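You operate a simulated robot arm through the tools that you are given. There is no shell and no other tool. Be economical: measure what you need, move in short steps, check, and stop when the job is done.

The job below is to be done with a simulated robot arm. You get a single attempt, and the scene is never put back.

TASK
Test the panel stop button on the running cup machine.
Fine: press Start, push the panel stop button in, pull it out again, press Reset, then turn the main switch off.
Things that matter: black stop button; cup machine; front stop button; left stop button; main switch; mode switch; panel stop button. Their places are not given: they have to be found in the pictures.

Only the result counts: the job must be done as asked and must still hold three seconds after the hand-in. Knocking over, shifting, dropping, spilling or breaking anything else fails it.

THE ROBOT
A 7-joint arm with a three-finger gripper, fixed in place. Base frame: the origin is at the foot of the arm, x ahead of it, y to its left, z up. Lengths are in m, angles in rad, forces in N, time in s.
Its first joint turns from -2.897 to 2.897 rad. Payload 2.69 kg.
Tool frame: the origin (TCP) lies between the finger pads and is the grasp point; the fingertips stand 0.03 m ahead of it; z points along the fingers, y is the line along which they close. Largest opening 0.128 m; the body of the gripper starts 0.117 m behind the TCP.
Orientation is that of the tool frame in the base frame, as a unit quaternion [w, x, y, z]. With the fingers straight down and closing along the base's y, the tool's x points along the base's -x, its y along +y and its z along -z.

THE INTERFACE
- The arm moves only by the tool drive_tool. Its argument "commands" is one flat list of numbers, 6 for each row, row after row: the shift along the tool's x, y, z in m, then the turn, a rotation vector about the tool's x, y, z in rad. In form: [x, y, z, rx, ry, rz, x, y, z, rx, ry, rz, ...]. A call has 1 to 10 rows; each row is the pose to reach, as a shift and turn from the pose commanded when the call began, along the tool's axes at that moment. "gripper" is the gripper command, from -1 (fully open) to 1 (shut), values between in proportion, set as the call begins (left out, the last holds). Each row takes 0.2 s and may step no farther than 0.05 m and 0.15 rad from the row before; otherwise, or with a gripper value out of range, the whole call is refused. A pose out of reach is approached as far as the arm can. The call stops where the force on the tool passes 90 N (or 10 N more than at its start, if that is more) or the arm is blocked; 0.2 s more then pass. The fingers move at their own pace and stop on an object; they squeeze with about 37 N. The grip force told is the motor's: it shows also when the fingers shut on nothing. Time passes only in rows, and 0.2 s behind the last, so rows that repeat a pose let the fingers close. The reply holds the time, the measured pose of the TCP, the force on the tool along the base axes, the opening and the grip force, in the units named above and with some noise, with the torque about the TCP (base axes, N m) and any sound that the robot's microphone picked up, and new pictures: "views" is both (left out), scene, wrist or none.
- Cameras (640 x 400 px; columns grow to the right, rows downward): "scene" is fixed at [0.0485, 0.4956, 1.8701]; the picture's right is [-0.57, -0.82, 0.00], its down [-0.51, 0.36, -0.78] and it looks along [0.64, -0.45, -0.63] (base axes); focal length 348 px, centre (320, 200). "wrist" rides on the gripper at [0.058, 0.054, -0.131] in the tool frame; the picture's right is [-0.68, 0.74, 0.00], its down [-0.62, -0.57, -0.55] and it looks along [-0.40, -0.37, 0.84] (tool axes); focal length 234 px, centre (320, 200).
- move_column(by): slides the trunk up (or, below 0, down) by that many m; the arm rides with it, the base frame stays. It gives what a move gives, with no picture.
- probe_pixels(camera, pixels): for up to 12 pixels [column, row] of the newest picture of that camera ("zoom" is the newest enlarged one), the place [x, y, z] in the base frame of the surface seen there, good to about 0.003 m, but the place of the scene camera against the robot may be out by one fixed shift of up to 0.025 m in any direction. It takes no simulated time.
- close_up(camera, box): a new picture of the part [left, top, right, bottom] of that camera's present view, enlarged. It takes no simulated time.
- job_done(): hands the job in; it is judged then, once.

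Keep the steps short. Do not move on a guess: measure, check each grasp and each placing, and mend mistakes. Leave the gripper open and the arm clear of the work at the hand-in unless told otherwise, and finish with a single line.

The tools are called after "Emit:" by a JSON object that holds its "name" and its "arguments". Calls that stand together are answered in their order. drive_tool: Moves the arm, as the interface text tells. Its arguments: {"type":"object","properties":{"commands":{"type":"array"},"gripper":{"type":"number"},"views":{"type":"string","enum":["both","scene","wrist","none"]}},"required":["commands"]} The other tools are called the same way: move_column (by) slides the trunk up or down; probe_pixels (camera, pixels) gives the place of the surface under pixels of a picture; close_up (camera, box) takes an enlarged picture of a part of a camera's view; job_done () hands the job in.

At the start:

```text
clock: 0.0
eef_pos: [0.7172, 0.0812, 1.4183]
tool_rot: [0.0, -0.001, 1.0, 0.0]
force: [0.2, -0.4, 0.2]
torque: [0.02, -0.01, -0.02]
finger_gap: 0.1281
gripper_force: 0.0
trunk travel left (down, up): [-0.175, 0.175]
```

scene: 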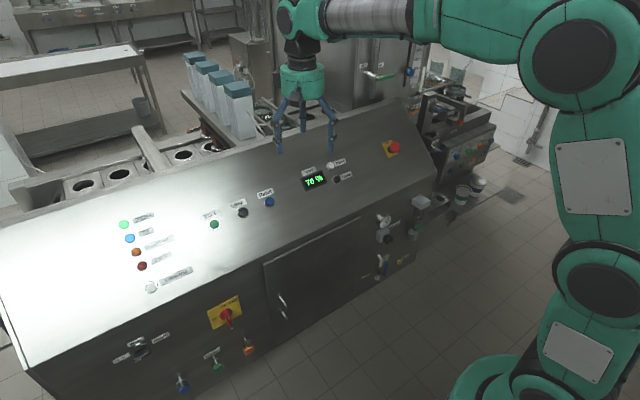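
wrist: 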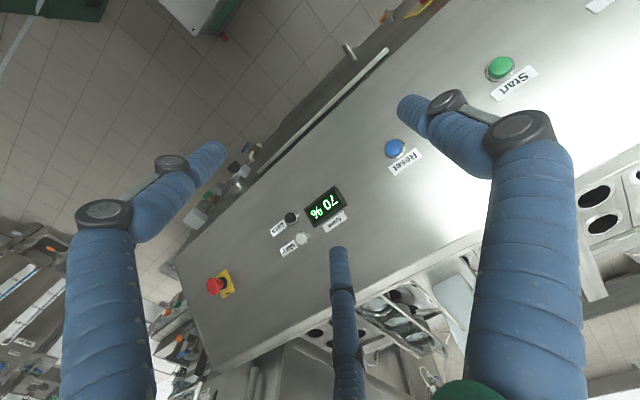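

I see a sloped panel with Start, Stop and Reset buttons, a display and a red mushroom button on yellow. I'll enlarge these areas to read the labels.

Emit:
{"name": "close_up", "arguments": {"camera": "scene", "box": [190, 130, 430, 280]}}

Emit:
{"name": "close_up", "arguments": {"camera": "scene", "box": [90, 200, 290, 400]}}

Emit:
{"name": "close_up", "arguments": {"camera": "scene", "box": [350, 180, 450, 280]}}

Emit:
{"name": "close_up", "arguments": {"camera": "wrist", "box": [180, 30, 560, 310]}}

```text
2.67 times, centred on (310, 205) of scene
```

zoom: 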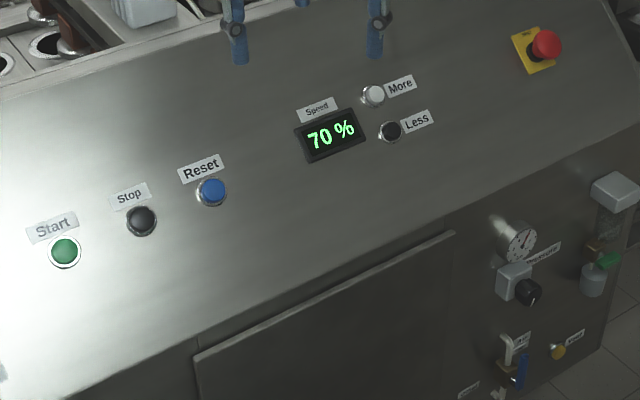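

```text
2.00 times, centred on (190, 300) of scene
```

zoom: 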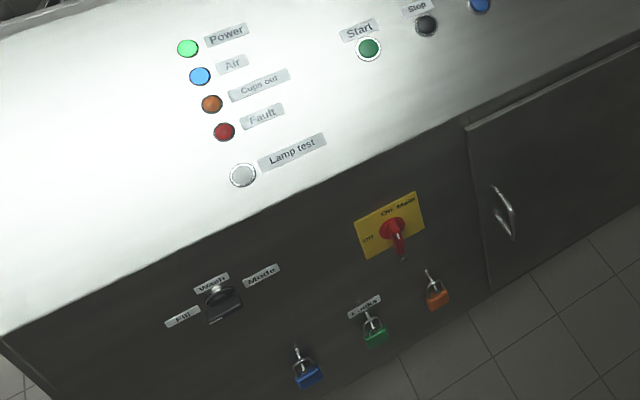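

```text
4.00 times, centred on (400, 230) of scene
```

zoom: 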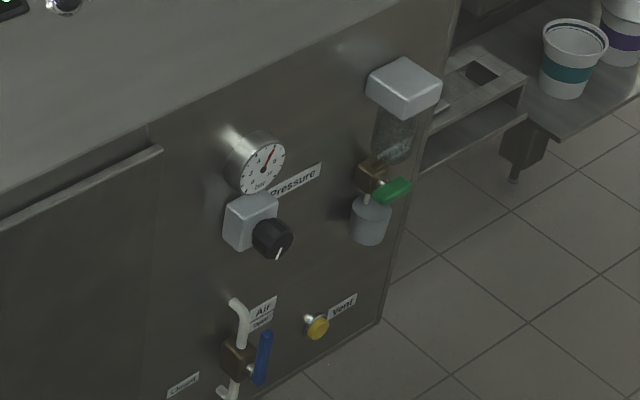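

```text
1.43 times, centred on (370, 170) of wrist
```

zoom: 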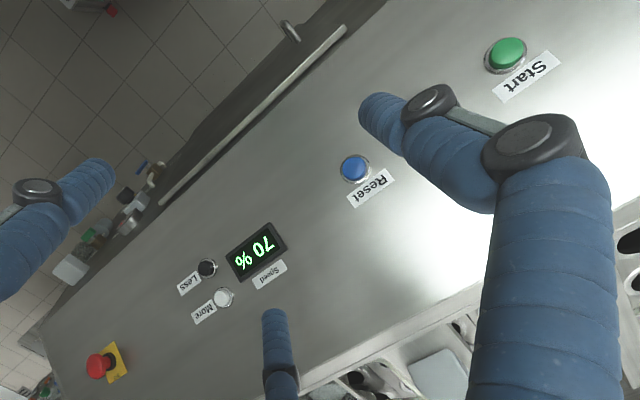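

The panel stop is the red mushroom on the slope at scene (393,147), and the main switch is at (227,315). Next I'll measure them with both cameras to find the scene camera's shift.

Emit:
{"name": "probe_pixels", "arguments": {"camera": "scene", "pixels": [[395, 147], [385, 154], [214, 224], [242, 212], [269, 201], [331, 166], [337, 179], [226, 313], [212, 327], [238, 300], [300, 220], [215, 310]]}}

Emit:
{"name": "probe_pixels", "arguments": {"camera": "wrist", "pixels": [[214, 287], [232, 288], [500, 67], [394, 147], [303, 239], [290, 217], [360, 180], [300, 300], [450, 60], [350, 270]]}}

Emit:
{"name": "close_up", "arguments": {"camera": "scene", "box": [195, 285, 265, 335]}}

Emit:
{"name": "close_up", "arguments": {"camera": "scene", "box": [360, 125, 430, 170]}}

```text
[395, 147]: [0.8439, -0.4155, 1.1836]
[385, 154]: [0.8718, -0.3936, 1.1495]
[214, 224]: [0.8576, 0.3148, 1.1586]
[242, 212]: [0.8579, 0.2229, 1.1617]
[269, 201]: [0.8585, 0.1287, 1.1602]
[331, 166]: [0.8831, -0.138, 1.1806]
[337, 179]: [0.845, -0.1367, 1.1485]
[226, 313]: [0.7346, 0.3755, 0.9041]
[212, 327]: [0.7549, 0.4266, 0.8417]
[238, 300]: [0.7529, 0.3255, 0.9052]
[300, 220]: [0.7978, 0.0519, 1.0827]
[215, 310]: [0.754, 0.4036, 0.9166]
```

```text
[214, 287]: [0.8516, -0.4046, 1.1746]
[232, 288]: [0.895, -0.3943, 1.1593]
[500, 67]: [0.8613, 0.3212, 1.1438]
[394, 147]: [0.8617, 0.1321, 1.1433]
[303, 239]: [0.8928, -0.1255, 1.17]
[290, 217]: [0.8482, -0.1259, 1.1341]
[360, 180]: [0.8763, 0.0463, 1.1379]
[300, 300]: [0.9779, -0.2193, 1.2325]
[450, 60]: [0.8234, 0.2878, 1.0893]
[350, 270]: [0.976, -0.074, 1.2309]
```

```text
8.00 times, centred on (230, 310) of scene
```

zoom: 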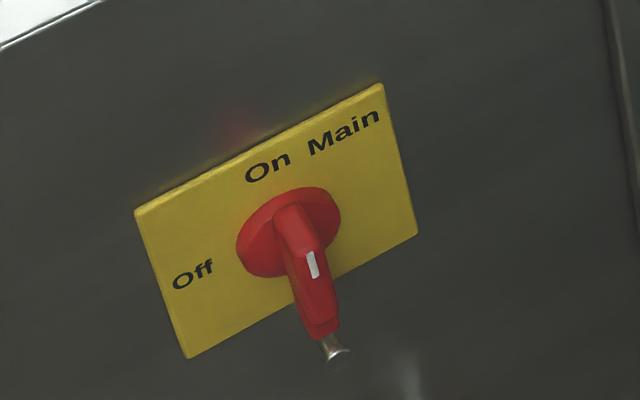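

```text
8.89 times, centred on (395, 148) of scene
```

zoom: 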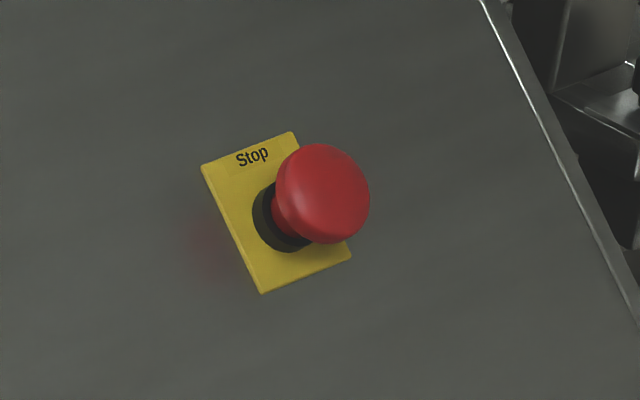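

The wrist and scene readings differ by about (+0.004, +0.010, -0.014), and I trust the wrist. The panel slopes at about 42.8°, with normal (-0.679, 0, 0.734). Next I'll shut the gripper, tilt it onto the normal and stop 8 cm above Start at (0.861, 0.321, 1.144).

Emit:
{"name": "drive_tool", "arguments": {"commands": [-0.0087, 0.03, 0.0242, 0, -0.0934, 0, -0.0174, 0.06, 0.0485, 0, -0.1868, 0, -0.026, 0.09, 0.0727, 0, -0.28, 0, -0.0347, 0.12, 0.0969, 0, -0.3735, 0, -0.0434, 0.15, 0.1211, 0, -0.467, 0, -0.052, 0.18, 0.1454, 0, -0.56, 0, -0.0607, 0.21, 0.1696, 0, -0.6536, 0, -0.0694, 0.24, 0.1938, 0, -0.747, 0, -0.0694, 0.24, 0.1938, 0, -0.747, 0], "gripper": 1}}

```text
clock: 2.0
eef_pos: [0.7861, 0.3225, 1.2251]
tool_rot: [0.365, 0.0, 0.931, 0.0]
force: [-0.7, 0.3, -0.6]
torque: [-0.05, 0.01, -0.01]
finger_gap: 0.0024
gripper_force: 31.5
trunk travel left (down, up): [-0.175, 0.175]
```

scene: 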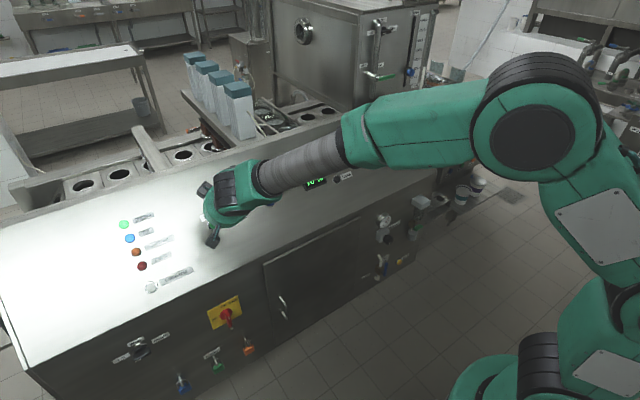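
wrist: 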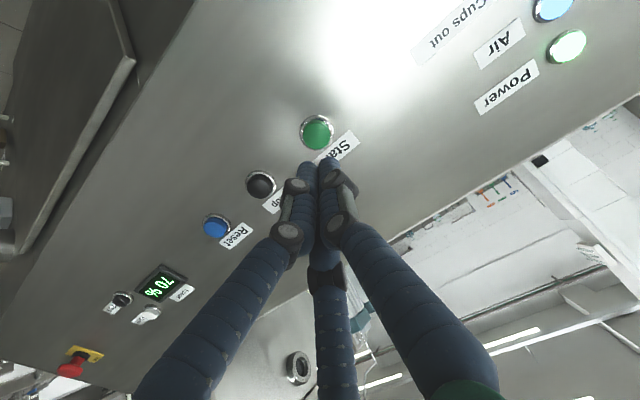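

The gripper is in front of Start. I'll probe the nearby buttons again from this wrist view.

Emit:
{"name": "probe_pixels", "arguments": {"camera": "wrist", "pixels": [[317, 132], [308, 132], [327, 132], [317, 122], [317, 142], [261, 184], [216, 225], [260, 120], [200, 180], [240, 60], [71, 364], [94, 354]]}}

Emit:
{"name": "close_up", "arguments": {"camera": "wrist", "box": [240, 90, 400, 190]}}

```text
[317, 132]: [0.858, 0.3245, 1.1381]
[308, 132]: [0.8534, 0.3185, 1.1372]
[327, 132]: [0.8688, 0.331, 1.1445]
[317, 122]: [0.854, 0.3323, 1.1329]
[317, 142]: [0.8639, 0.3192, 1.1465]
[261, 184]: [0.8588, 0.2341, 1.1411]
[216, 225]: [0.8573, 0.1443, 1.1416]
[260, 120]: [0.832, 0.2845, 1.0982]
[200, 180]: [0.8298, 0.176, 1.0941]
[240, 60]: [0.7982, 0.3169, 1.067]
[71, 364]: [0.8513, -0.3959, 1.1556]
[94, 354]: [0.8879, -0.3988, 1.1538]
```

```text
4.00 times, centred on (320, 140) of wrist
```

zoom: 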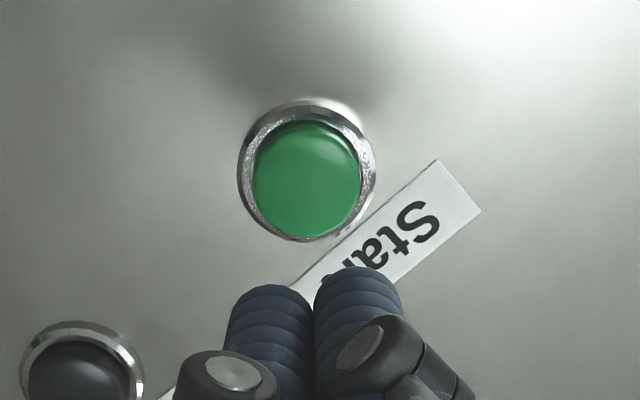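

Start's cap is centred at about (0.859, 0.3245, 1.139), roughly 0.028 m wide. Relative to the tool that is +5 mm in x and +2 mm in y, with contact near z +0.083. I'll advance in small steps, press and look at the force.

Emit:
{"name": "drive_tool", "arguments": {"commands": [0.005, 0.002, 0.04, 0, 0, 0, 0.005, 0.002, 0.07, 0, 0, 0, 0.005, 0.002, 0.078, 0, 0, 0, 0.005, 0.002, 0.082, 0, 0, 0, 0.005, 0.002, 0.085, 0, 0, 0, 0.005, 0.002, 0.087, 0, 0, 0], "gripper": 1}}

```text
clock: 3.4
eef_pos: [0.8415, 0.3238, 1.156]
tool_rot: [0.364, 0.0, 0.931, 0.0]
force: [-1.4, 0.3, 4.7]
torque: [-0.06, -0.03, 0.03]
finger_gap: 0.0019
gripper_force: 31.3
trunk travel left (down, up): [-0.175, 0.175]
heard: click
```

scene: 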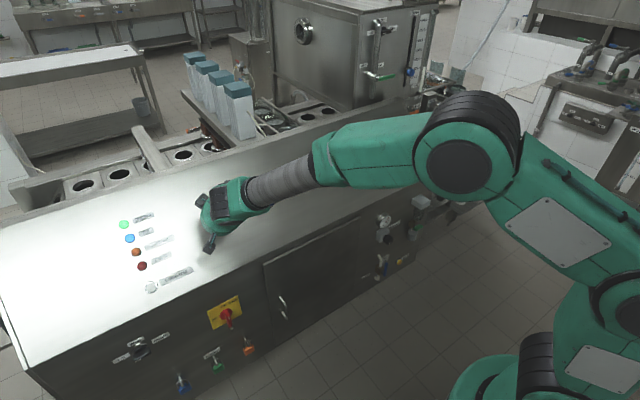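
wrist: 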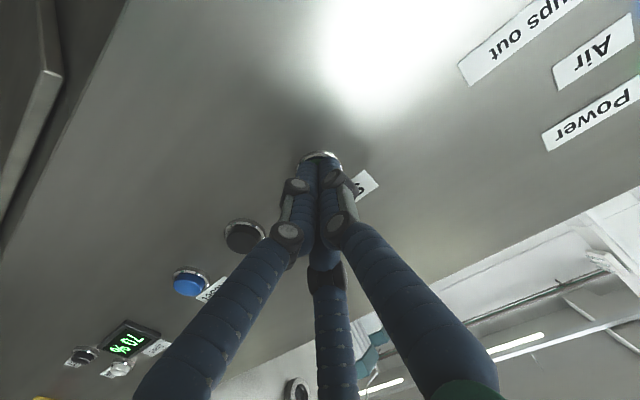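

I heard a click, with about 5 N on the tool. I'll back straight off and check that the machine is running.

Emit:
{"name": "drive_tool", "arguments": {"commands": [0, 0, -0.04, 0, 0, 0, 0, 0, -0.085, 0, 0, 0, 0, 0, -0.13, 0, 0, 0, 0, 0, -0.16, 0, 0, 0]}}

Emit:
{"name": "close_up", "arguments": {"camera": "wrist", "box": [240, 90, 400, 190]}}

```text
clock: 4.4
eef_pos: [0.7323, 0.3233, 1.2732]
tool_rot: [0.365, 0.001, 0.931, 0.0]
force: [-0.3, 0.0, -0.5]
torque: [0.01, 0.0, -0.04]
finger_gap: 0.0021
gripper_force: 31.5
trunk travel left (down, up): [-0.175, 0.175]
```

scene: 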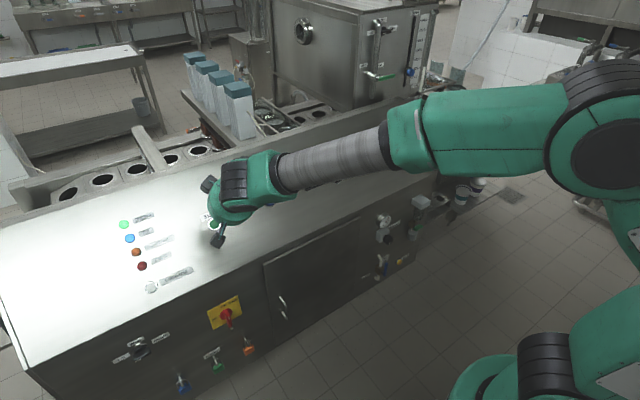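
wrist: 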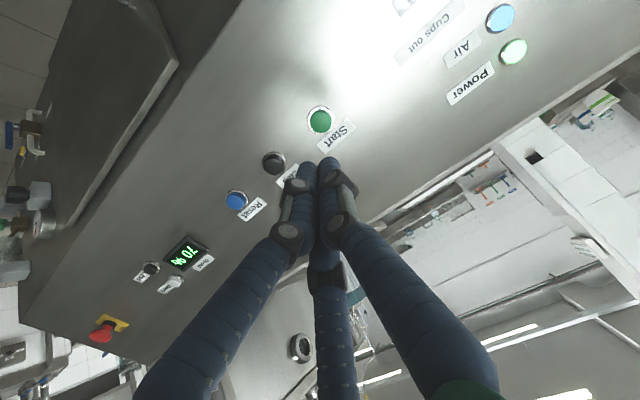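

```text
4.00 times, centred on (320, 140) of wrist
```

zoom: 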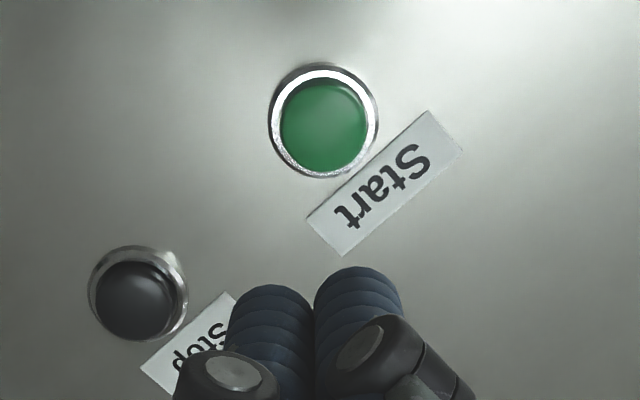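

The conveyor holes have shifted, so the machine is running. Next I'll travel along y at this standoff toward the panel stop at y≈-0.40.

Emit:
{"name": "drive_tool", "arguments": {"commands": [0, -0.045, 0, 0, 0, 0, 0, -0.09, 0, 0, 0, 0, 0, -0.135, 0, 0, 0, 0, 0, -0.18, 0, 0, 0, 0, 0, -0.225, 0, 0, 0, 0, 0, -0.27, 0, 0, 0, 0, 0, -0.315, 0, 0, 0, 0, 0, -0.36, 0, 0, 0, 0, 0, -0.405, 0, 0, 0, 0, 0, -0.45, 0, 0, 0, 0], "views": "none"}}

Emit:
{"name": "drive_tool", "arguments": {"commands": [0, -0.045, 0, 0, 0, 0, 0, -0.09, 0, 0, 0, 0, 0, -0.135, 0, 0, 0, 0, 0, -0.18, 0, 0, 0, 0, 0, -0.225, 0, 0, 0, 0, 0, -0.26, 0, 0, 0, 0]}}

```text
clock: 6.6
eef_pos: [0.7312, -0.127, 1.2739]
tool_rot: [0.365, 0.001, 0.931, -0.001]
force: [-0.4, 0.0, 0.7]
torque: [-0.02, 0.0, 0.0]
finger_gap: 0.0021
gripper_force: 31.7
trunk travel left (down, up): [-0.175, 0.175]
```

```text
clock: 8.0
eef_pos: [0.732, -0.3879, 1.2719]
tool_rot: [0.365, 0.0, 0.931, 0.0]
force: [1.2, -0.3, -0.9]
torque: [-0.03, -0.01, 0.0]
finger_gap: 0.002
gripper_force: 31.5
trunk travel left (down, up): [-0.175, 0.175]
```

scene: 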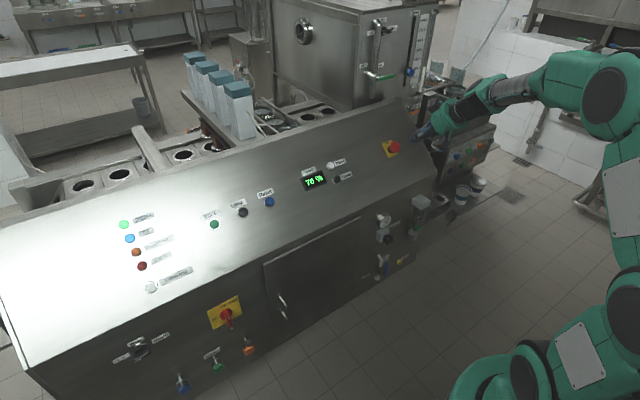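
wrist: 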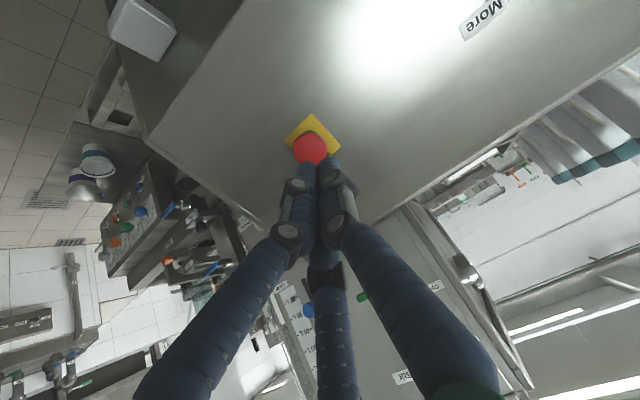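

The stop is right ahead at wrist (310,148). I'll probe the cap and its plate.

Emit:
{"name": "close_up", "arguments": {"camera": "wrist", "box": [260, 100, 380, 180]}}

Emit:
{"name": "probe_pixels", "arguments": {"camera": "wrist", "pixels": [[310, 140], [303, 147], [310, 154], [318, 150], [312, 117], [288, 141], [338, 148], [296, 144], [324, 144]]}}

```text
5.00 times, centred on (320, 140) of wrist
```

zoom: 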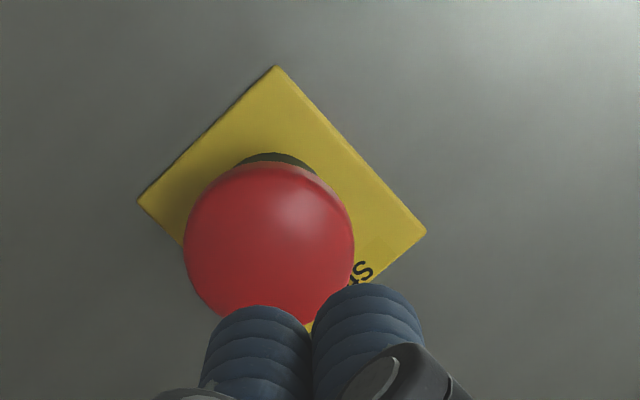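

```text
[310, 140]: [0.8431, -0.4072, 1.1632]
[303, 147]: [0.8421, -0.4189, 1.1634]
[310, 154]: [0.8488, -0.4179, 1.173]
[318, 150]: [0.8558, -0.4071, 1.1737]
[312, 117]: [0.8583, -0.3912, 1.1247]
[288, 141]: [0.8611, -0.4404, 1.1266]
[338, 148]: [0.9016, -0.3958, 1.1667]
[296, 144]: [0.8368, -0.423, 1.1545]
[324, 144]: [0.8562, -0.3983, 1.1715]
```

The cap axis works out about 18 mm up-slope and 28 mm toward -y of the tool, with contact near z +0.12. I'll line up and come in to about 4 cm, then re-check.

Emit:
{"name": "drive_tool", "arguments": {"commands": [-0.018, -0.028, 0.0, 0, 0, 0, -0.018, -0.028, 0.04, 0, 0, 0, -0.018, -0.028, 0.08, 0, 0, 0]}}

Emit:
{"name": "close_up", "arguments": {"camera": "wrist", "box": [240, 100, 400, 200]}}

Emit:
{"name": "close_up", "arguments": {"camera": "scene", "box": [350, 100, 450, 170]}}

```text
clock: 8.8
eef_pos: [0.7986, -0.4152, 1.2263]
tool_rot: [0.364, -0.001, 0.931, 0.0]
force: [0.3, 1.0, -0.5]
torque: [0.0, 0.03, 0.03]
finger_gap: 0.0021
gripper_force: 31.6
trunk travel left (down, up): [-0.175, 0.175]
```

scene: 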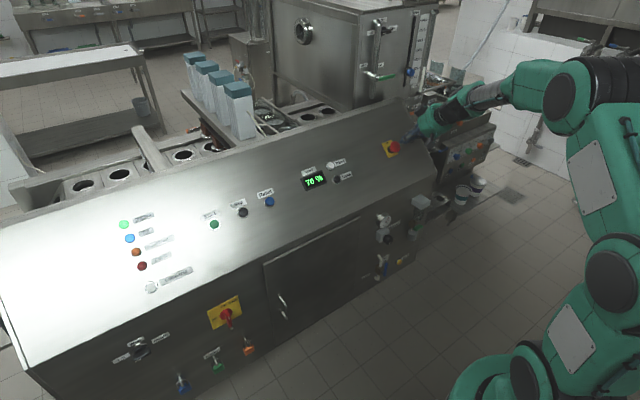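
wrist: 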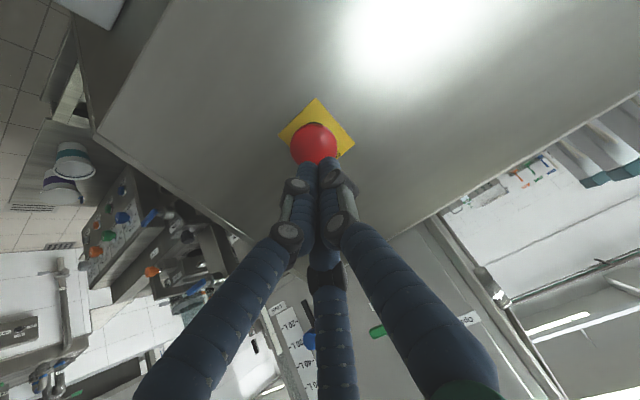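

```text
4.00 times, centred on (320, 150) of wrist
```

zoom: 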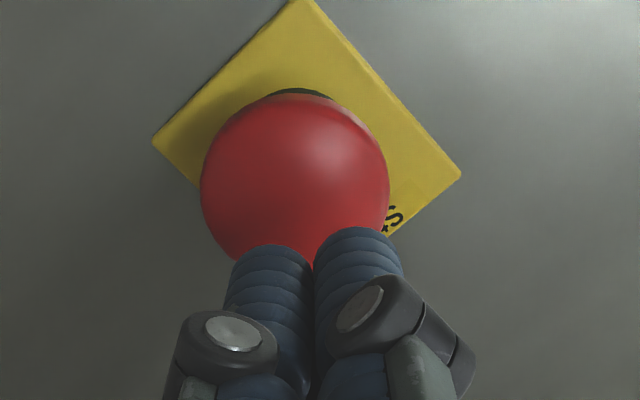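

```text
5.71 times, centred on (400, 135) of scene
```

zoom: 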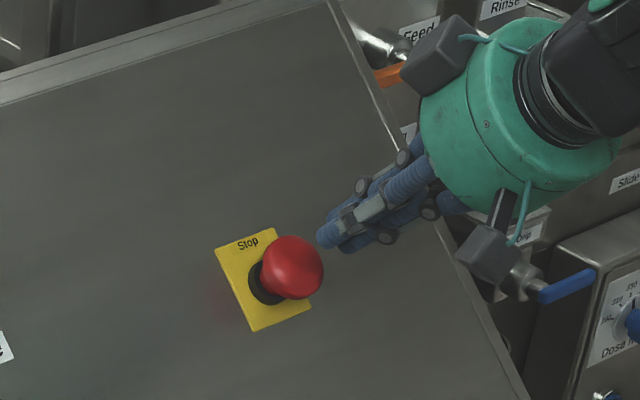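

The fingertips point a few millimetres up-slope of the cap axis, so I'll probe again before pressing.

Emit:
{"name": "probe_pixels", "arguments": {"camera": "wrist", "pixels": [[314, 145], [314, 126], [296, 146], [334, 146], [279, 135], [354, 144], [318, 99], [300, 170], [200, 100], [400, 120]]}}

```text
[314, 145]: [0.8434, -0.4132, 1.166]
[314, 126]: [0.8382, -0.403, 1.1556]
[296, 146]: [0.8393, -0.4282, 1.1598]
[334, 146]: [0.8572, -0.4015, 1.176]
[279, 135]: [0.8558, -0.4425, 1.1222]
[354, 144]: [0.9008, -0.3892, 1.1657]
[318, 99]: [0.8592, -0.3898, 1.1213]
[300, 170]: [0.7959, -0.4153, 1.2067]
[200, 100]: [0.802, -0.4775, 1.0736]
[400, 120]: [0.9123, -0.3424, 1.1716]
```

The cap axis lies within about 3 mm of the tool axis, so I'll shift 3 mm down-slope. Contact is expected near z +0.043, and I'll push in small steps.

Emit:
{"name": "drive_tool", "arguments": {"commands": [0.003, 0, 0.03, 0, 0, 0, 0.003, 0, 0.04, 0, 0, 0, 0.003, 0, 0.044, 0, 0, 0, 0.003, 0, 0.047, 0, 0, 0, 0.003, 0, 0.05, 0, 0, 0]}}

Emit:
{"name": "close_up", "arguments": {"camera": "scene", "box": [350, 100, 450, 170]}}

```text
clock: 10.0
eef_pos: [0.8326, -0.4137, 1.188]
tool_rot: [0.365, 0.0, 0.931, 0.0]
force: [-2.2, -0.9, 1.1]
torque: [0.0, 0.05, -0.02]
finger_gap: 0.0064
gripper_force: 31.8
trunk travel left (down, up): [-0.175, 0.175]
```

scene: 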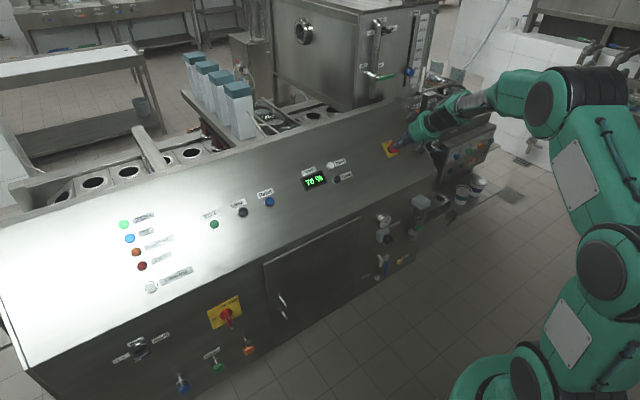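
wrist: 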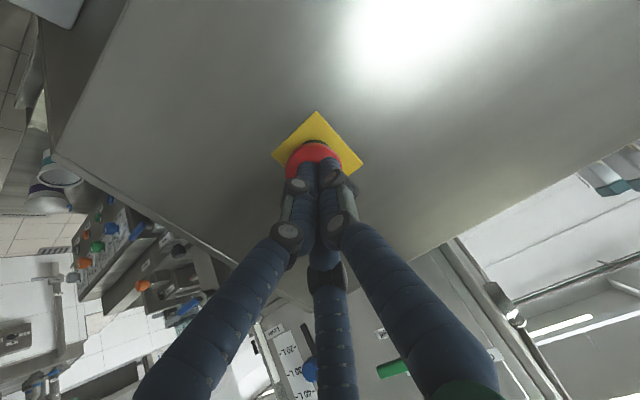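

```text
5.71 times, centred on (400, 135) of scene
```

zoom: 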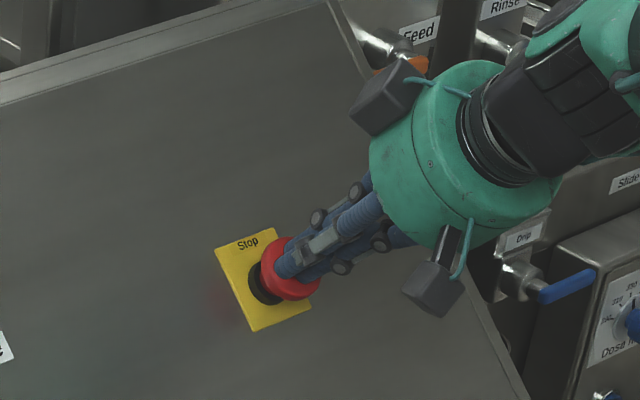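

The fingertips have just touched the cap, well centred. I'll push on in 2 mm steps.

Emit:
{"name": "drive_tool", "arguments": {"commands": [0, 0, 0.002, 0, 0, 0, 0, 0, 0.004, 0, 0, 0, 0, 0, 0.006, 0, 0, 0, 0, 0, 0.008, 0, 0, 0], "views": "scene"}}

Emit:
{"name": "close_up", "arguments": {"camera": "scene", "box": [350, 100, 450, 170]}}

```text
clock: 11.0
eef_pos: [0.835, -0.4136, 1.1844]
tool_rot: [0.366, 0.0, 0.931, 0.0]
force: [-16.8, 2.7, 11.6]
torque: [0.06, 0.28, 0.06]
finger_gap: 0.0061
gripper_force: 31.5
trunk travel left (down, up): [-0.175, 0.175]
```

scene: 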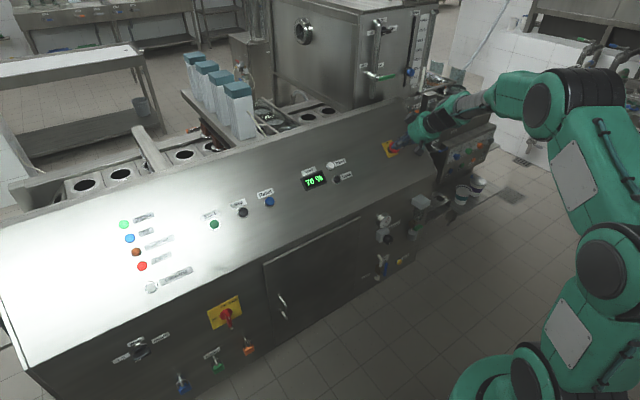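

```text
5.71 times, centred on (400, 135) of scene
```

zoom: 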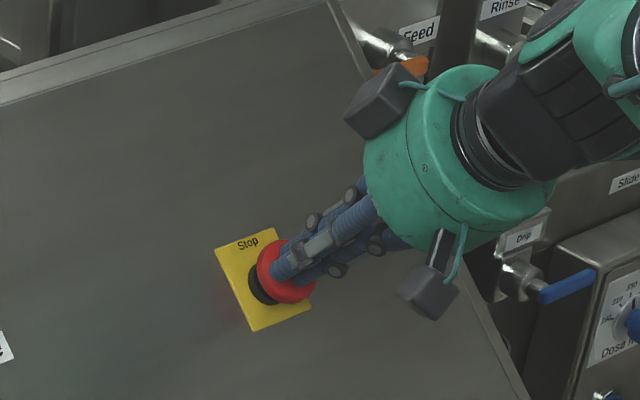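

The Fault lamp has come on and about 20 N is on the tool. I'll push a few millimetres more to be sure it latches, then back off.

Emit:
{"name": "drive_tool", "arguments": {"commands": [0, 0, 0.003, 0, 0, 0, 0, 0, 0.006, 0, 0, 0, 0, 0, 0.009, 0, 0, 0], "views": "none"}}

Emit:
{"name": "drive_tool", "arguments": {"commands": [0, 0, -0.04, 0, 0, 0, 0, 0, -0.075, 0, 0, 0, 0, 0, -0.075, 0, 0, 0]}}

Emit:
{"name": "close_up", "arguments": {"camera": "scene", "box": [350, 100, 450, 170]}}

Emit:
{"name": "close_up", "arguments": {"camera": "wrist", "box": [240, 100, 400, 200]}}

```text
clock: 11.8
eef_pos: [0.8377, -0.4152, 1.1839]
tool_rot: [0.368, 0.0, 0.93, -0.001]
force: [-71.8, 5.4, 44.9]
torque: [0.44, 1.0, -0.19]
finger_gap: 0.0058
gripper_force: 31.3
trunk travel left (down, up): [-0.175, 0.175]
```

```text
clock: 12.6
eef_pos: [0.7935, -0.4142, 1.2302]
tool_rot: [0.364, 0.002, 0.931, -0.002]
force: [-0.4, 0.0, -0.1]
torque: [-0.02, 0.01, -0.04]
finger_gap: 0.0021
gripper_force: 31.3
trunk travel left (down, up): [-0.175, 0.175]
```

scene: 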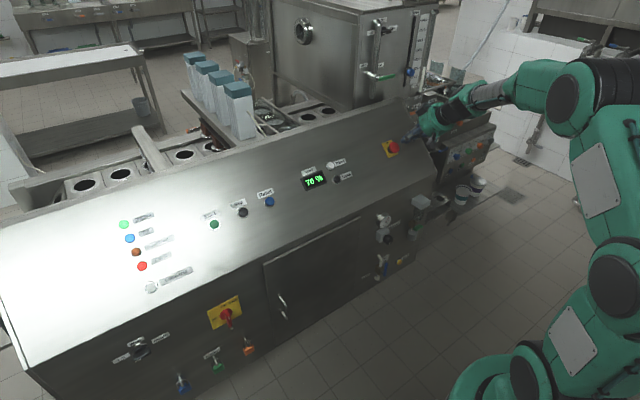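
wrist: 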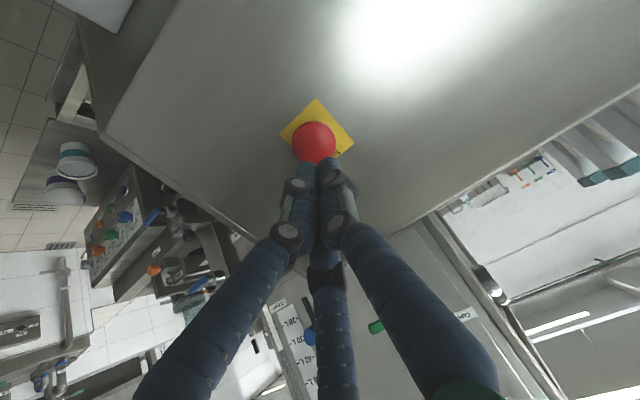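

```text
5.71 times, centred on (400, 135) of scene
```

zoom: 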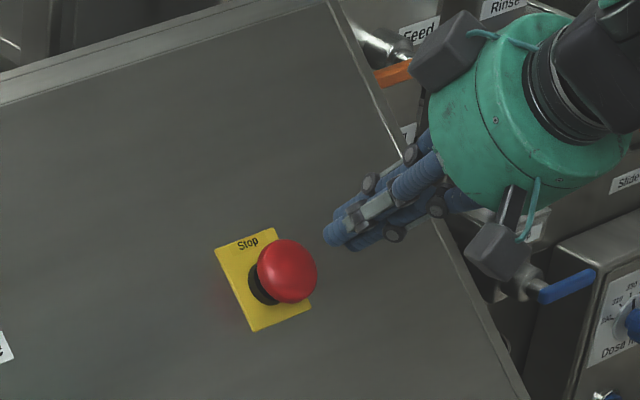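

```text
4.00 times, centred on (320, 150) of wrist
```

zoom: 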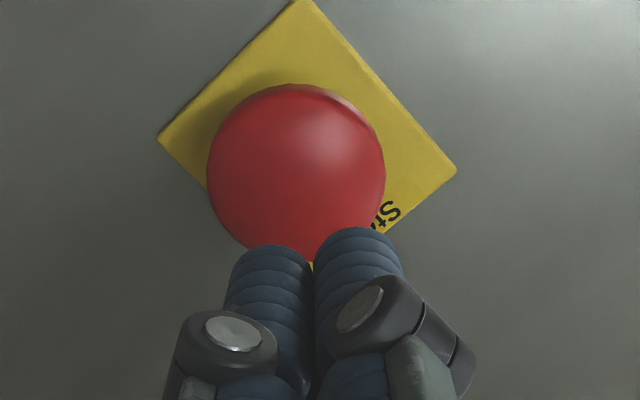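

The cap sits lower and stays in, and the Fault lamp is lit, so it is latched. Next I'll open to about 0.075 m, advance around the cap to 5 cm and look.

Emit:
{"name": "drive_tool", "arguments": {"commands": [0, 0, 0, 0, 0, 0, 0, 0, 0.0, 0, 0, 0, 0, 0, 0.03, 0, 0, 0, 0, 0, 0.05, 0, 0, 0], "gripper": -0.17}}

Emit:
{"name": "close_up", "arguments": {"camera": "wrist", "box": [220, 80, 420, 205]}}

Emit:
{"name": "close_up", "arguments": {"camera": "scene", "box": [350, 100, 450, 170]}}

```text
clock: 13.6
eef_pos: [0.826, -0.4154, 1.192]
tool_rot: [0.364, 0.001, 0.931, 0.0]
force: [0.1, -0.1, -0.8]
torque: [0.01, 0.02, 0.05]
finger_gap: 0.0747
gripper_force: 0.0
trunk travel left (down, up): [-0.175, 0.175]
```

scene: 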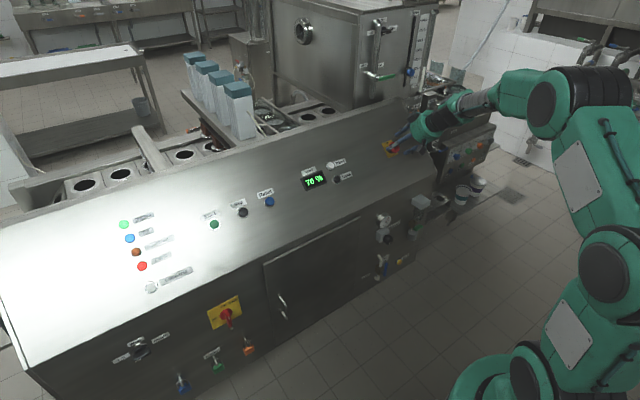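
wrist: 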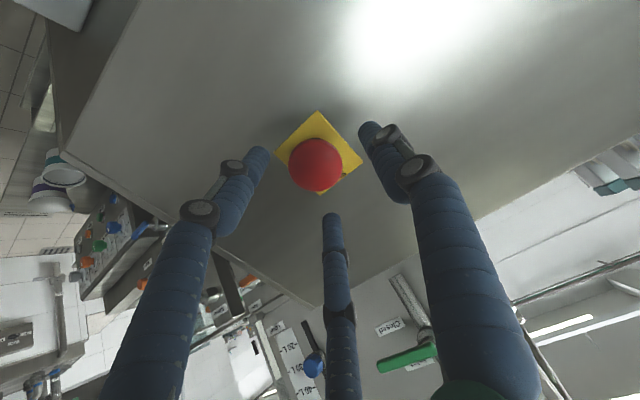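

```text
3.20 times, centred on (320, 142) of wrist
```

zoom: 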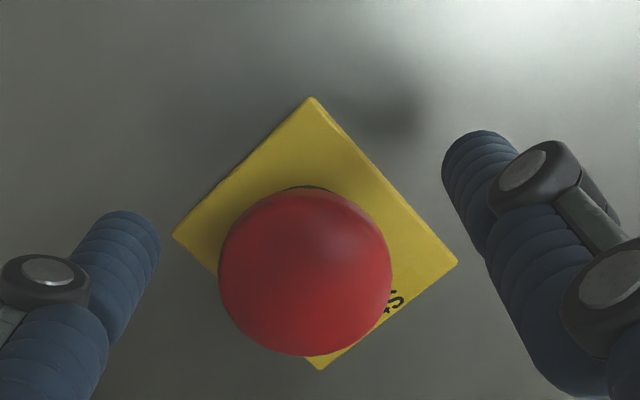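

```text
5.71 times, centred on (400, 135) of scene
```

zoom: 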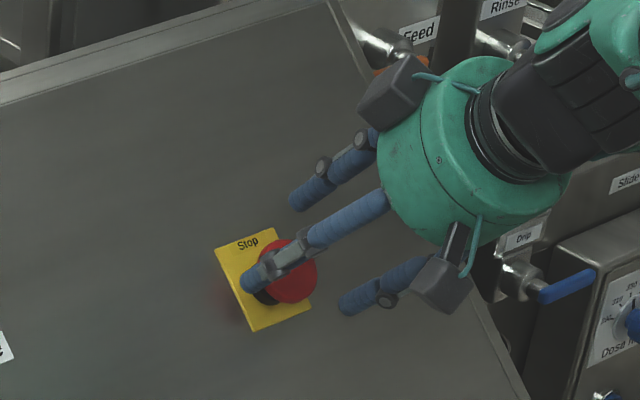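

The cap is centred between the spread fingers. I'll go forward about 29 mm so the tips pass the rim, then close on it.

Emit:
{"name": "drive_tool", "arguments": {"commands": [0, 0, 0.012, 0, 0, 0, 0, 0, 0.022, 0, 0, 0, 0, 0, 0.029, 0, 0, 0, 0, 0, 0.029, 0, 0, 0], "views": "none"}}

Emit:
{"name": "drive_tool", "arguments": {"commands": [0, 0, 0, 0, 0, 0, 0, 0, 0, 0, 0, 0, 0, 0, 0, 0, 0, 0], "gripper": 1}}

Emit:
{"name": "close_up", "arguments": {"camera": "wrist", "box": [220, 80, 420, 205]}}

Emit:
{"name": "close_up", "arguments": {"camera": "scene", "box": [350, 100, 450, 170]}}

```text
clock: 14.6
eef_pos: [0.8473, -0.414, 1.1732]
tool_rot: [0.365, 0.0, 0.931, 0.0]
force: [-0.5, -0.2, 0.0]
torque: [-0.01, 0.02, 0.01]
finger_gap: 0.0748
gripper_force: 0.0
trunk travel left (down, up): [-0.175, 0.175]
```

```text
clock: 15.4
eef_pos: [0.847, -0.4169, 1.1721]
tool_rot: [0.364, 0.001, 0.931, 0.0]
force: [-2.7, -14.0, -3.2]
torque: [-0.45, 0.13, -0.46]
finger_gap: 0.0459
gripper_force: 36.9
trunk travel left (down, up): [-0.175, 0.175]
```

scene: 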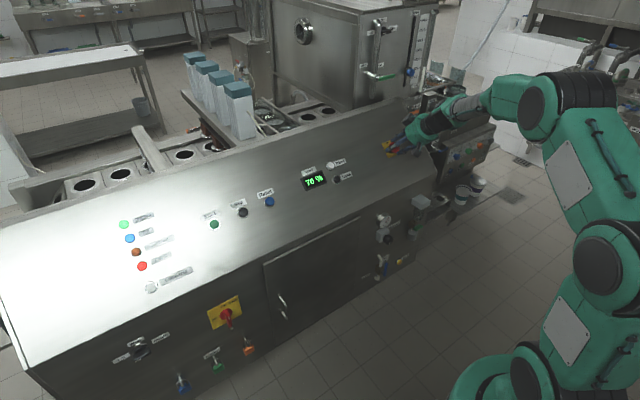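
wrist: 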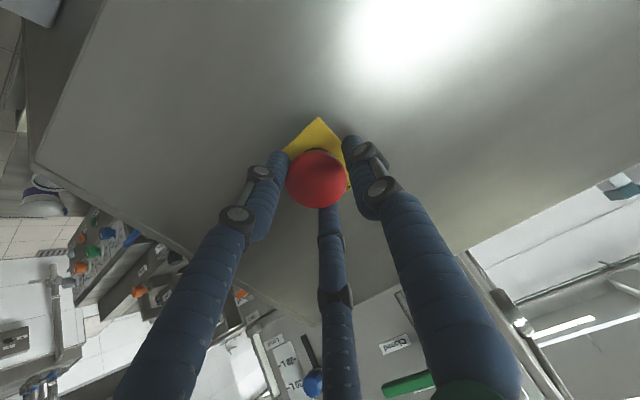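

```text
3.20 times, centred on (320, 142) of wrist
```

zoom: 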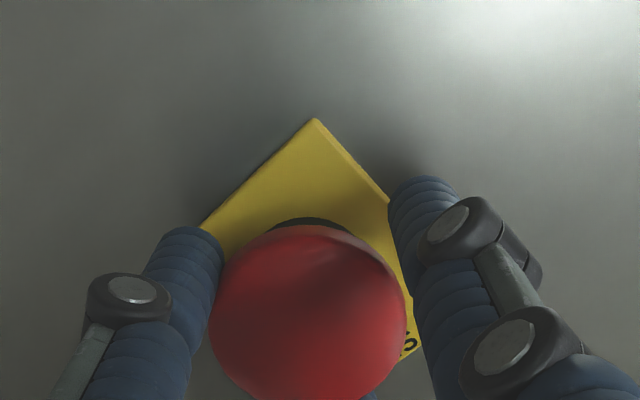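

```text
5.71 times, centred on (400, 135) of scene
```

zoom: 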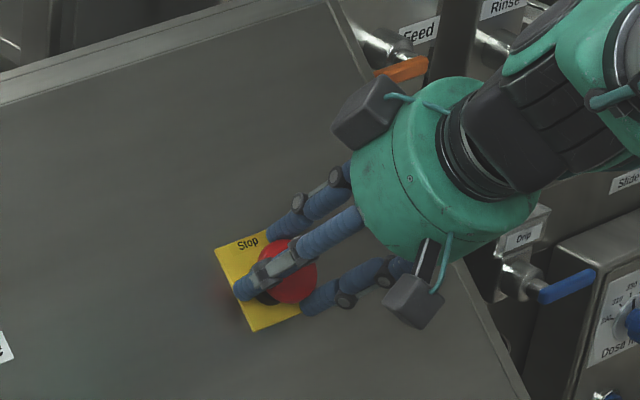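

I have the cap with a gap of 0.046 m and 37 N grip. A 14 N sideways force says I am about 3 mm off in y, so I'll ease that and pull straight out in small steps.

Emit:
{"name": "drive_tool", "arguments": {"commands": [0, -0.003, 0, 0, 0, 0, 0, -0.003, -0.004, 0, 0, 0, 0, -0.003, -0.008, 0, 0, 0, 0, -0.003, -0.012, 0, 0, 0]}}

Emit:
{"name": "close_up", "arguments": {"camera": "scene", "box": [350, 100, 450, 170]}}

```text
clock: 16.4
eef_pos: [0.8412, -0.4195, 1.1785]
tool_rot: [0.363, 0.002, 0.932, -0.001]
force: [22.9, -18.7, -17.9]
torque: [-0.31, -0.21, -0.21]
finger_gap: 0.0436
gripper_force: 45.4
trunk travel left (down, up): [-0.175, 0.175]
```

scene: 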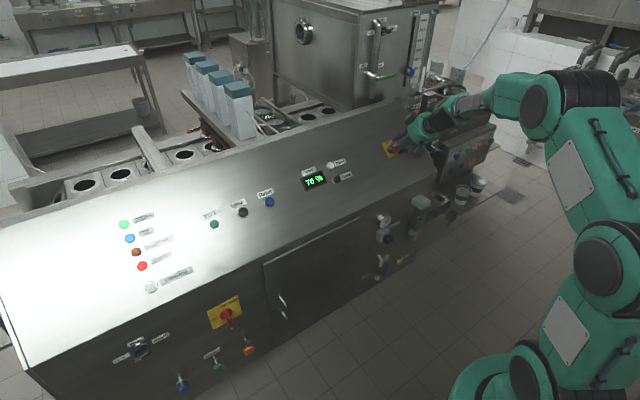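
wrist: 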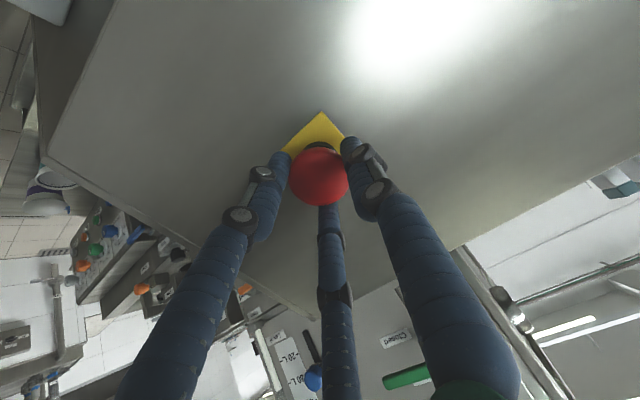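

```text
5.71 times, centred on (400, 135) of scene
```

zoom: 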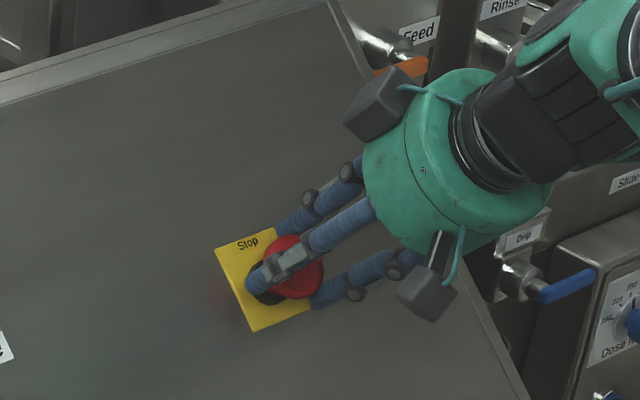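

The cap has moved out with the tool by about 7 mm and now resists, so it is probably at its outer stop. I'll relax the pull, open, back off and look.

Emit:
{"name": "drive_tool", "arguments": {"commands": [0, 0.002, 0.003, 0, 0, 0], "views": "none"}}

Emit:
{"name": "drive_tool", "arguments": {"commands": [0, 0, 0, 0, 0, 0, 0, 0, 0, 0, 0, 0, 0, 0, -0.03, 0, 0, 0, 0, 0, -0.07, 0, 0, 0, 0, 0, -0.1, 0, 0, 0], "gripper": -0.17}}

Emit:
{"name": "close_up", "arguments": {"camera": "scene", "box": [350, 100, 450, 170]}}

Emit:
{"name": "close_up", "arguments": {"camera": "wrist", "box": [240, 100, 400, 200]}}

```text
clock: 16.8
eef_pos: [0.84, -0.4191, 1.1791]
tool_rot: [0.365, 0.001, 0.931, -0.001]
force: [3.9, -30.1, -11.3]
torque: [-0.33, 0.37, -0.29]
finger_gap: 0.0429
gripper_force: 45.1
trunk travel left (down, up): [-0.175, 0.175]
```

```text
clock: 18.0
eef_pos: [0.7714, -0.4151, 1.2533]
tool_rot: [0.365, 0.0, 0.931, 0.0]
force: [-0.6, -0.6, -0.3]
torque: [0.0, 0.01, 0.0]
finger_gap: 0.0749
gripper_force: 0.2
trunk travel left (down, up): [-0.175, 0.175]
```

scene: 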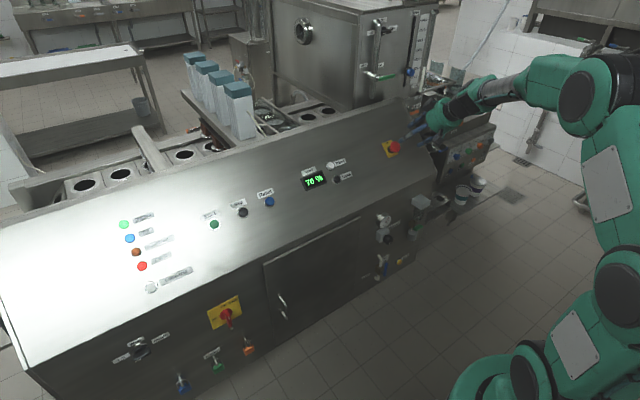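
wrist: 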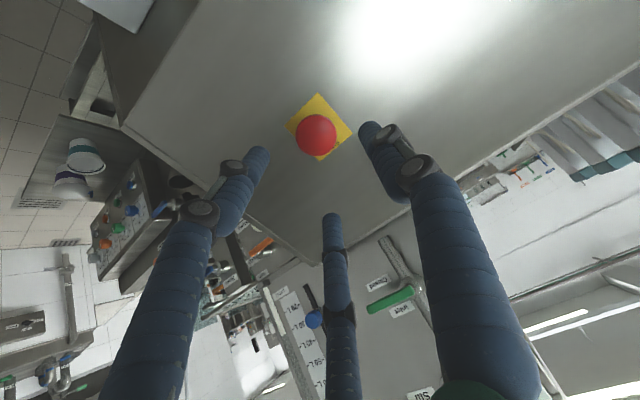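

```text
5.71 times, centred on (400, 135) of scene
```

zoom: 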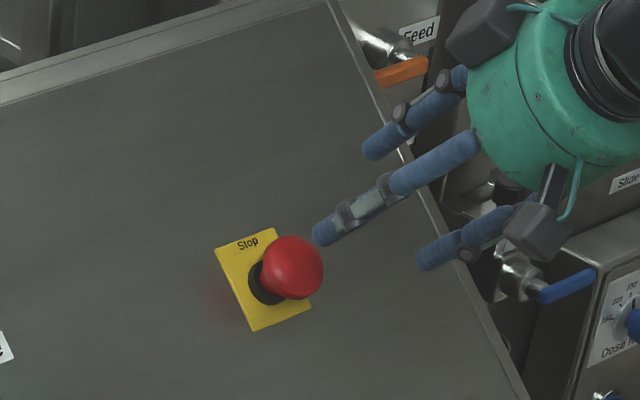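

```text
4.00 times, centred on (320, 150) of wrist
```

zoom: 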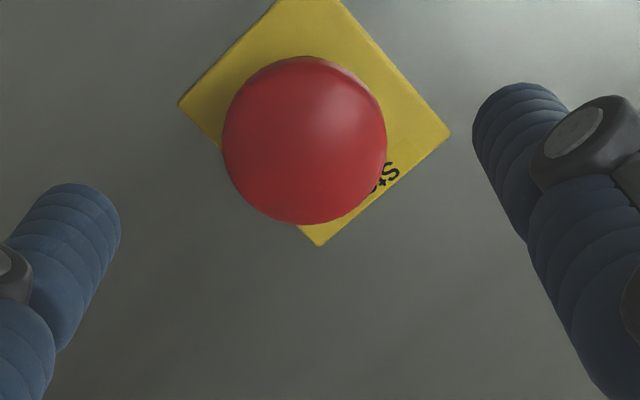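

The cap is back at its original height (scene zoom (293,267), as at first), and the Fault lamp is still waiting for Reset. I'll shut the fingers and travel to Reset at y≈0.137.

Emit:
{"name": "drive_tool", "arguments": {"commands": [0, 0.045, 0, 0, 0, 0, 0, 0.09, 0, 0, 0, 0, 0, 0.135, 0, 0, 0, 0, 0, 0.18, 0, 0, 0, 0, 0, 0.225, 0, 0, 0, 0, 0, 0.27, 0, 0, 0, 0, 0, 0.315, 0, 0, 0, 0, 0, 0.36, 0, 0, 0, 0, 0, 0.405, 0, 0, 0, 0, 0, 0.45, 0, 0, 0, 0], "gripper": 1, "views": "none"}}

Emit:
{"name": "drive_tool", "arguments": {"commands": [0.005, 0.045, 0.0, 0, 0, 0, 0.0145, 0.09, 0.01, 0, 0, 0, 0.0145, 0.103, 0.019, 0, 0, 0, 0.0145, 0.103, 0.019, 0, 0, 0]}}

Emit:
{"name": "close_up", "arguments": {"camera": "wrist", "box": [240, 90, 400, 190]}}

```text
clock: 20.2
eef_pos: [0.7743, 0.0378, 1.252]
tool_rot: [0.364, 0.0, 0.931, -0.001]
force: [0.4, 0.8, 0.5]
torque: [0.0, -0.01, 0.02]
finger_gap: 0.0021
gripper_force: 31.2
trunk travel left (down, up): [-0.175, 0.175]
```

```text
clock: 21.2
eef_pos: [0.7745, 0.1389, 1.2281]
tool_rot: [0.364, 0.0, 0.931, 0.001]
force: [-0.1, 0.9, 0.9]
torque: [0.01, 0.01, 0.01]
finger_gap: 0.0023
gripper_force: 31.0
trunk travel left (down, up): [-0.175, 0.175]
```

scene: 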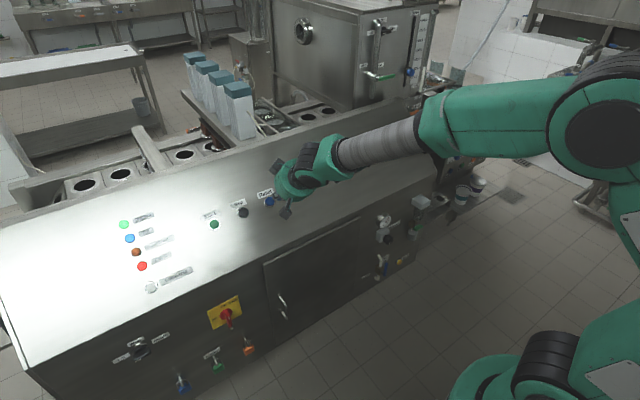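
wrist: 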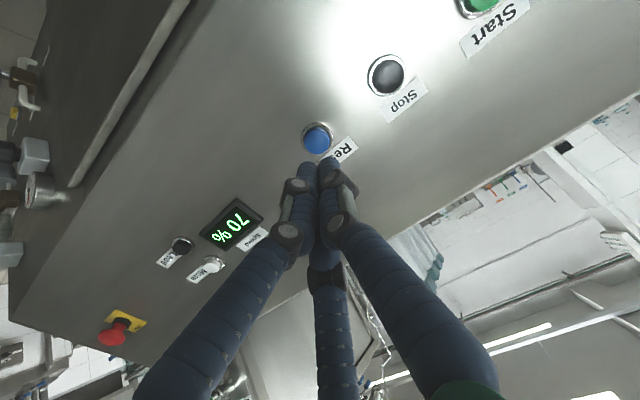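

```text
4.00 times, centred on (320, 140) of wrist
```

zoom: 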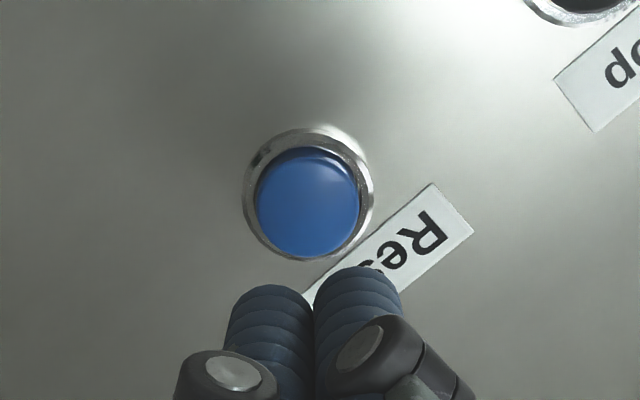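

I'm in front of Reset, so I'll probe its cap.

Emit:
{"name": "probe_pixels", "arguments": {"camera": "wrist", "pixels": [[317, 140], [310, 140], [324, 140], [317, 133], [317, 147]]}}

```text
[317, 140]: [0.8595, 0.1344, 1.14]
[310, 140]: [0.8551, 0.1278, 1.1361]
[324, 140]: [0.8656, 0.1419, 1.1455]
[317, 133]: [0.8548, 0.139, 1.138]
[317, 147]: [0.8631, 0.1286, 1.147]
```

The Reset cap is centred at (0.8595, 0.134, 1.141), which needs a -4 mm y correction, with contact near z +0.092. I'll press it in small steps.

Emit:
{"name": "drive_tool", "arguments": {"commands": [-0.001, -0.0045, 0.045, 0, 0, 0, -0.001, -0.0045, 0.08, 0, 0, 0, -0.001, -0.0045, 0.088, 0, 0, 0, -0.001, -0.0045, 0.092, 0, 0, 0, -0.001, -0.0045, 0.095, 0, 0, 0, -0.001, -0.0045, 0.097, 0, 0, 0], "views": "scene"}}

```text
clock: 22.6
eef_pos: [0.8427, 0.1337, 1.1584]
tool_rot: [0.365, 0.001, 0.931, 0.0]
force: [-3.1, 0.5, 2.4]
torque: [0.01, 0.01, 0.01]
finger_gap: 0.0021
gripper_force: 31.2
trunk travel left (down, up): [-0.175, 0.175]
```

scene: 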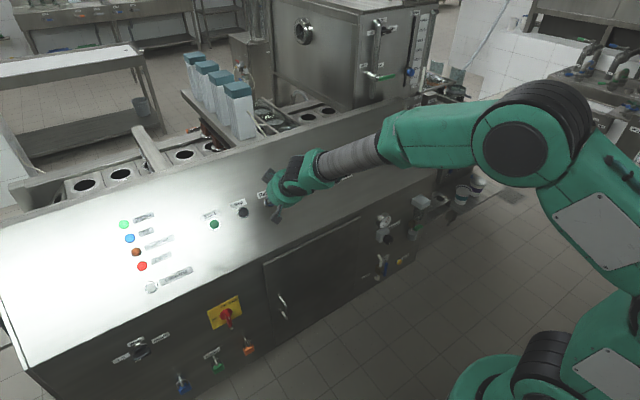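

There is light contact at about 4 N but no click yet, so I'll press a little deeper.

Emit:
{"name": "drive_tool", "arguments": {"commands": [0, 0, 0.002, 0, 0, 0, 0, 0, 0.004, 0, 0, 0], "views": "scene"}}

```text
clock: 23.2
eef_pos: [0.8447, 0.1339, 1.1555]
tool_rot: [0.365, 0.001, 0.931, -0.001]
force: [-5.6, 1.2, 3.3]
torque: [0.04, 0.01, -0.07]
finger_gap: 0.0022
gripper_force: 31.3
trunk travel left (down, up): [-0.175, 0.175]
heard: click
```

scene: 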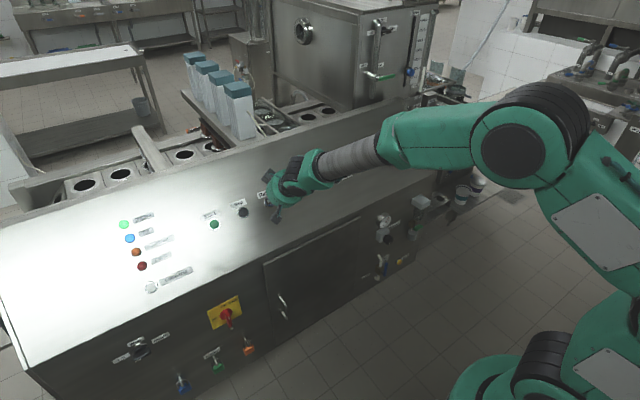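

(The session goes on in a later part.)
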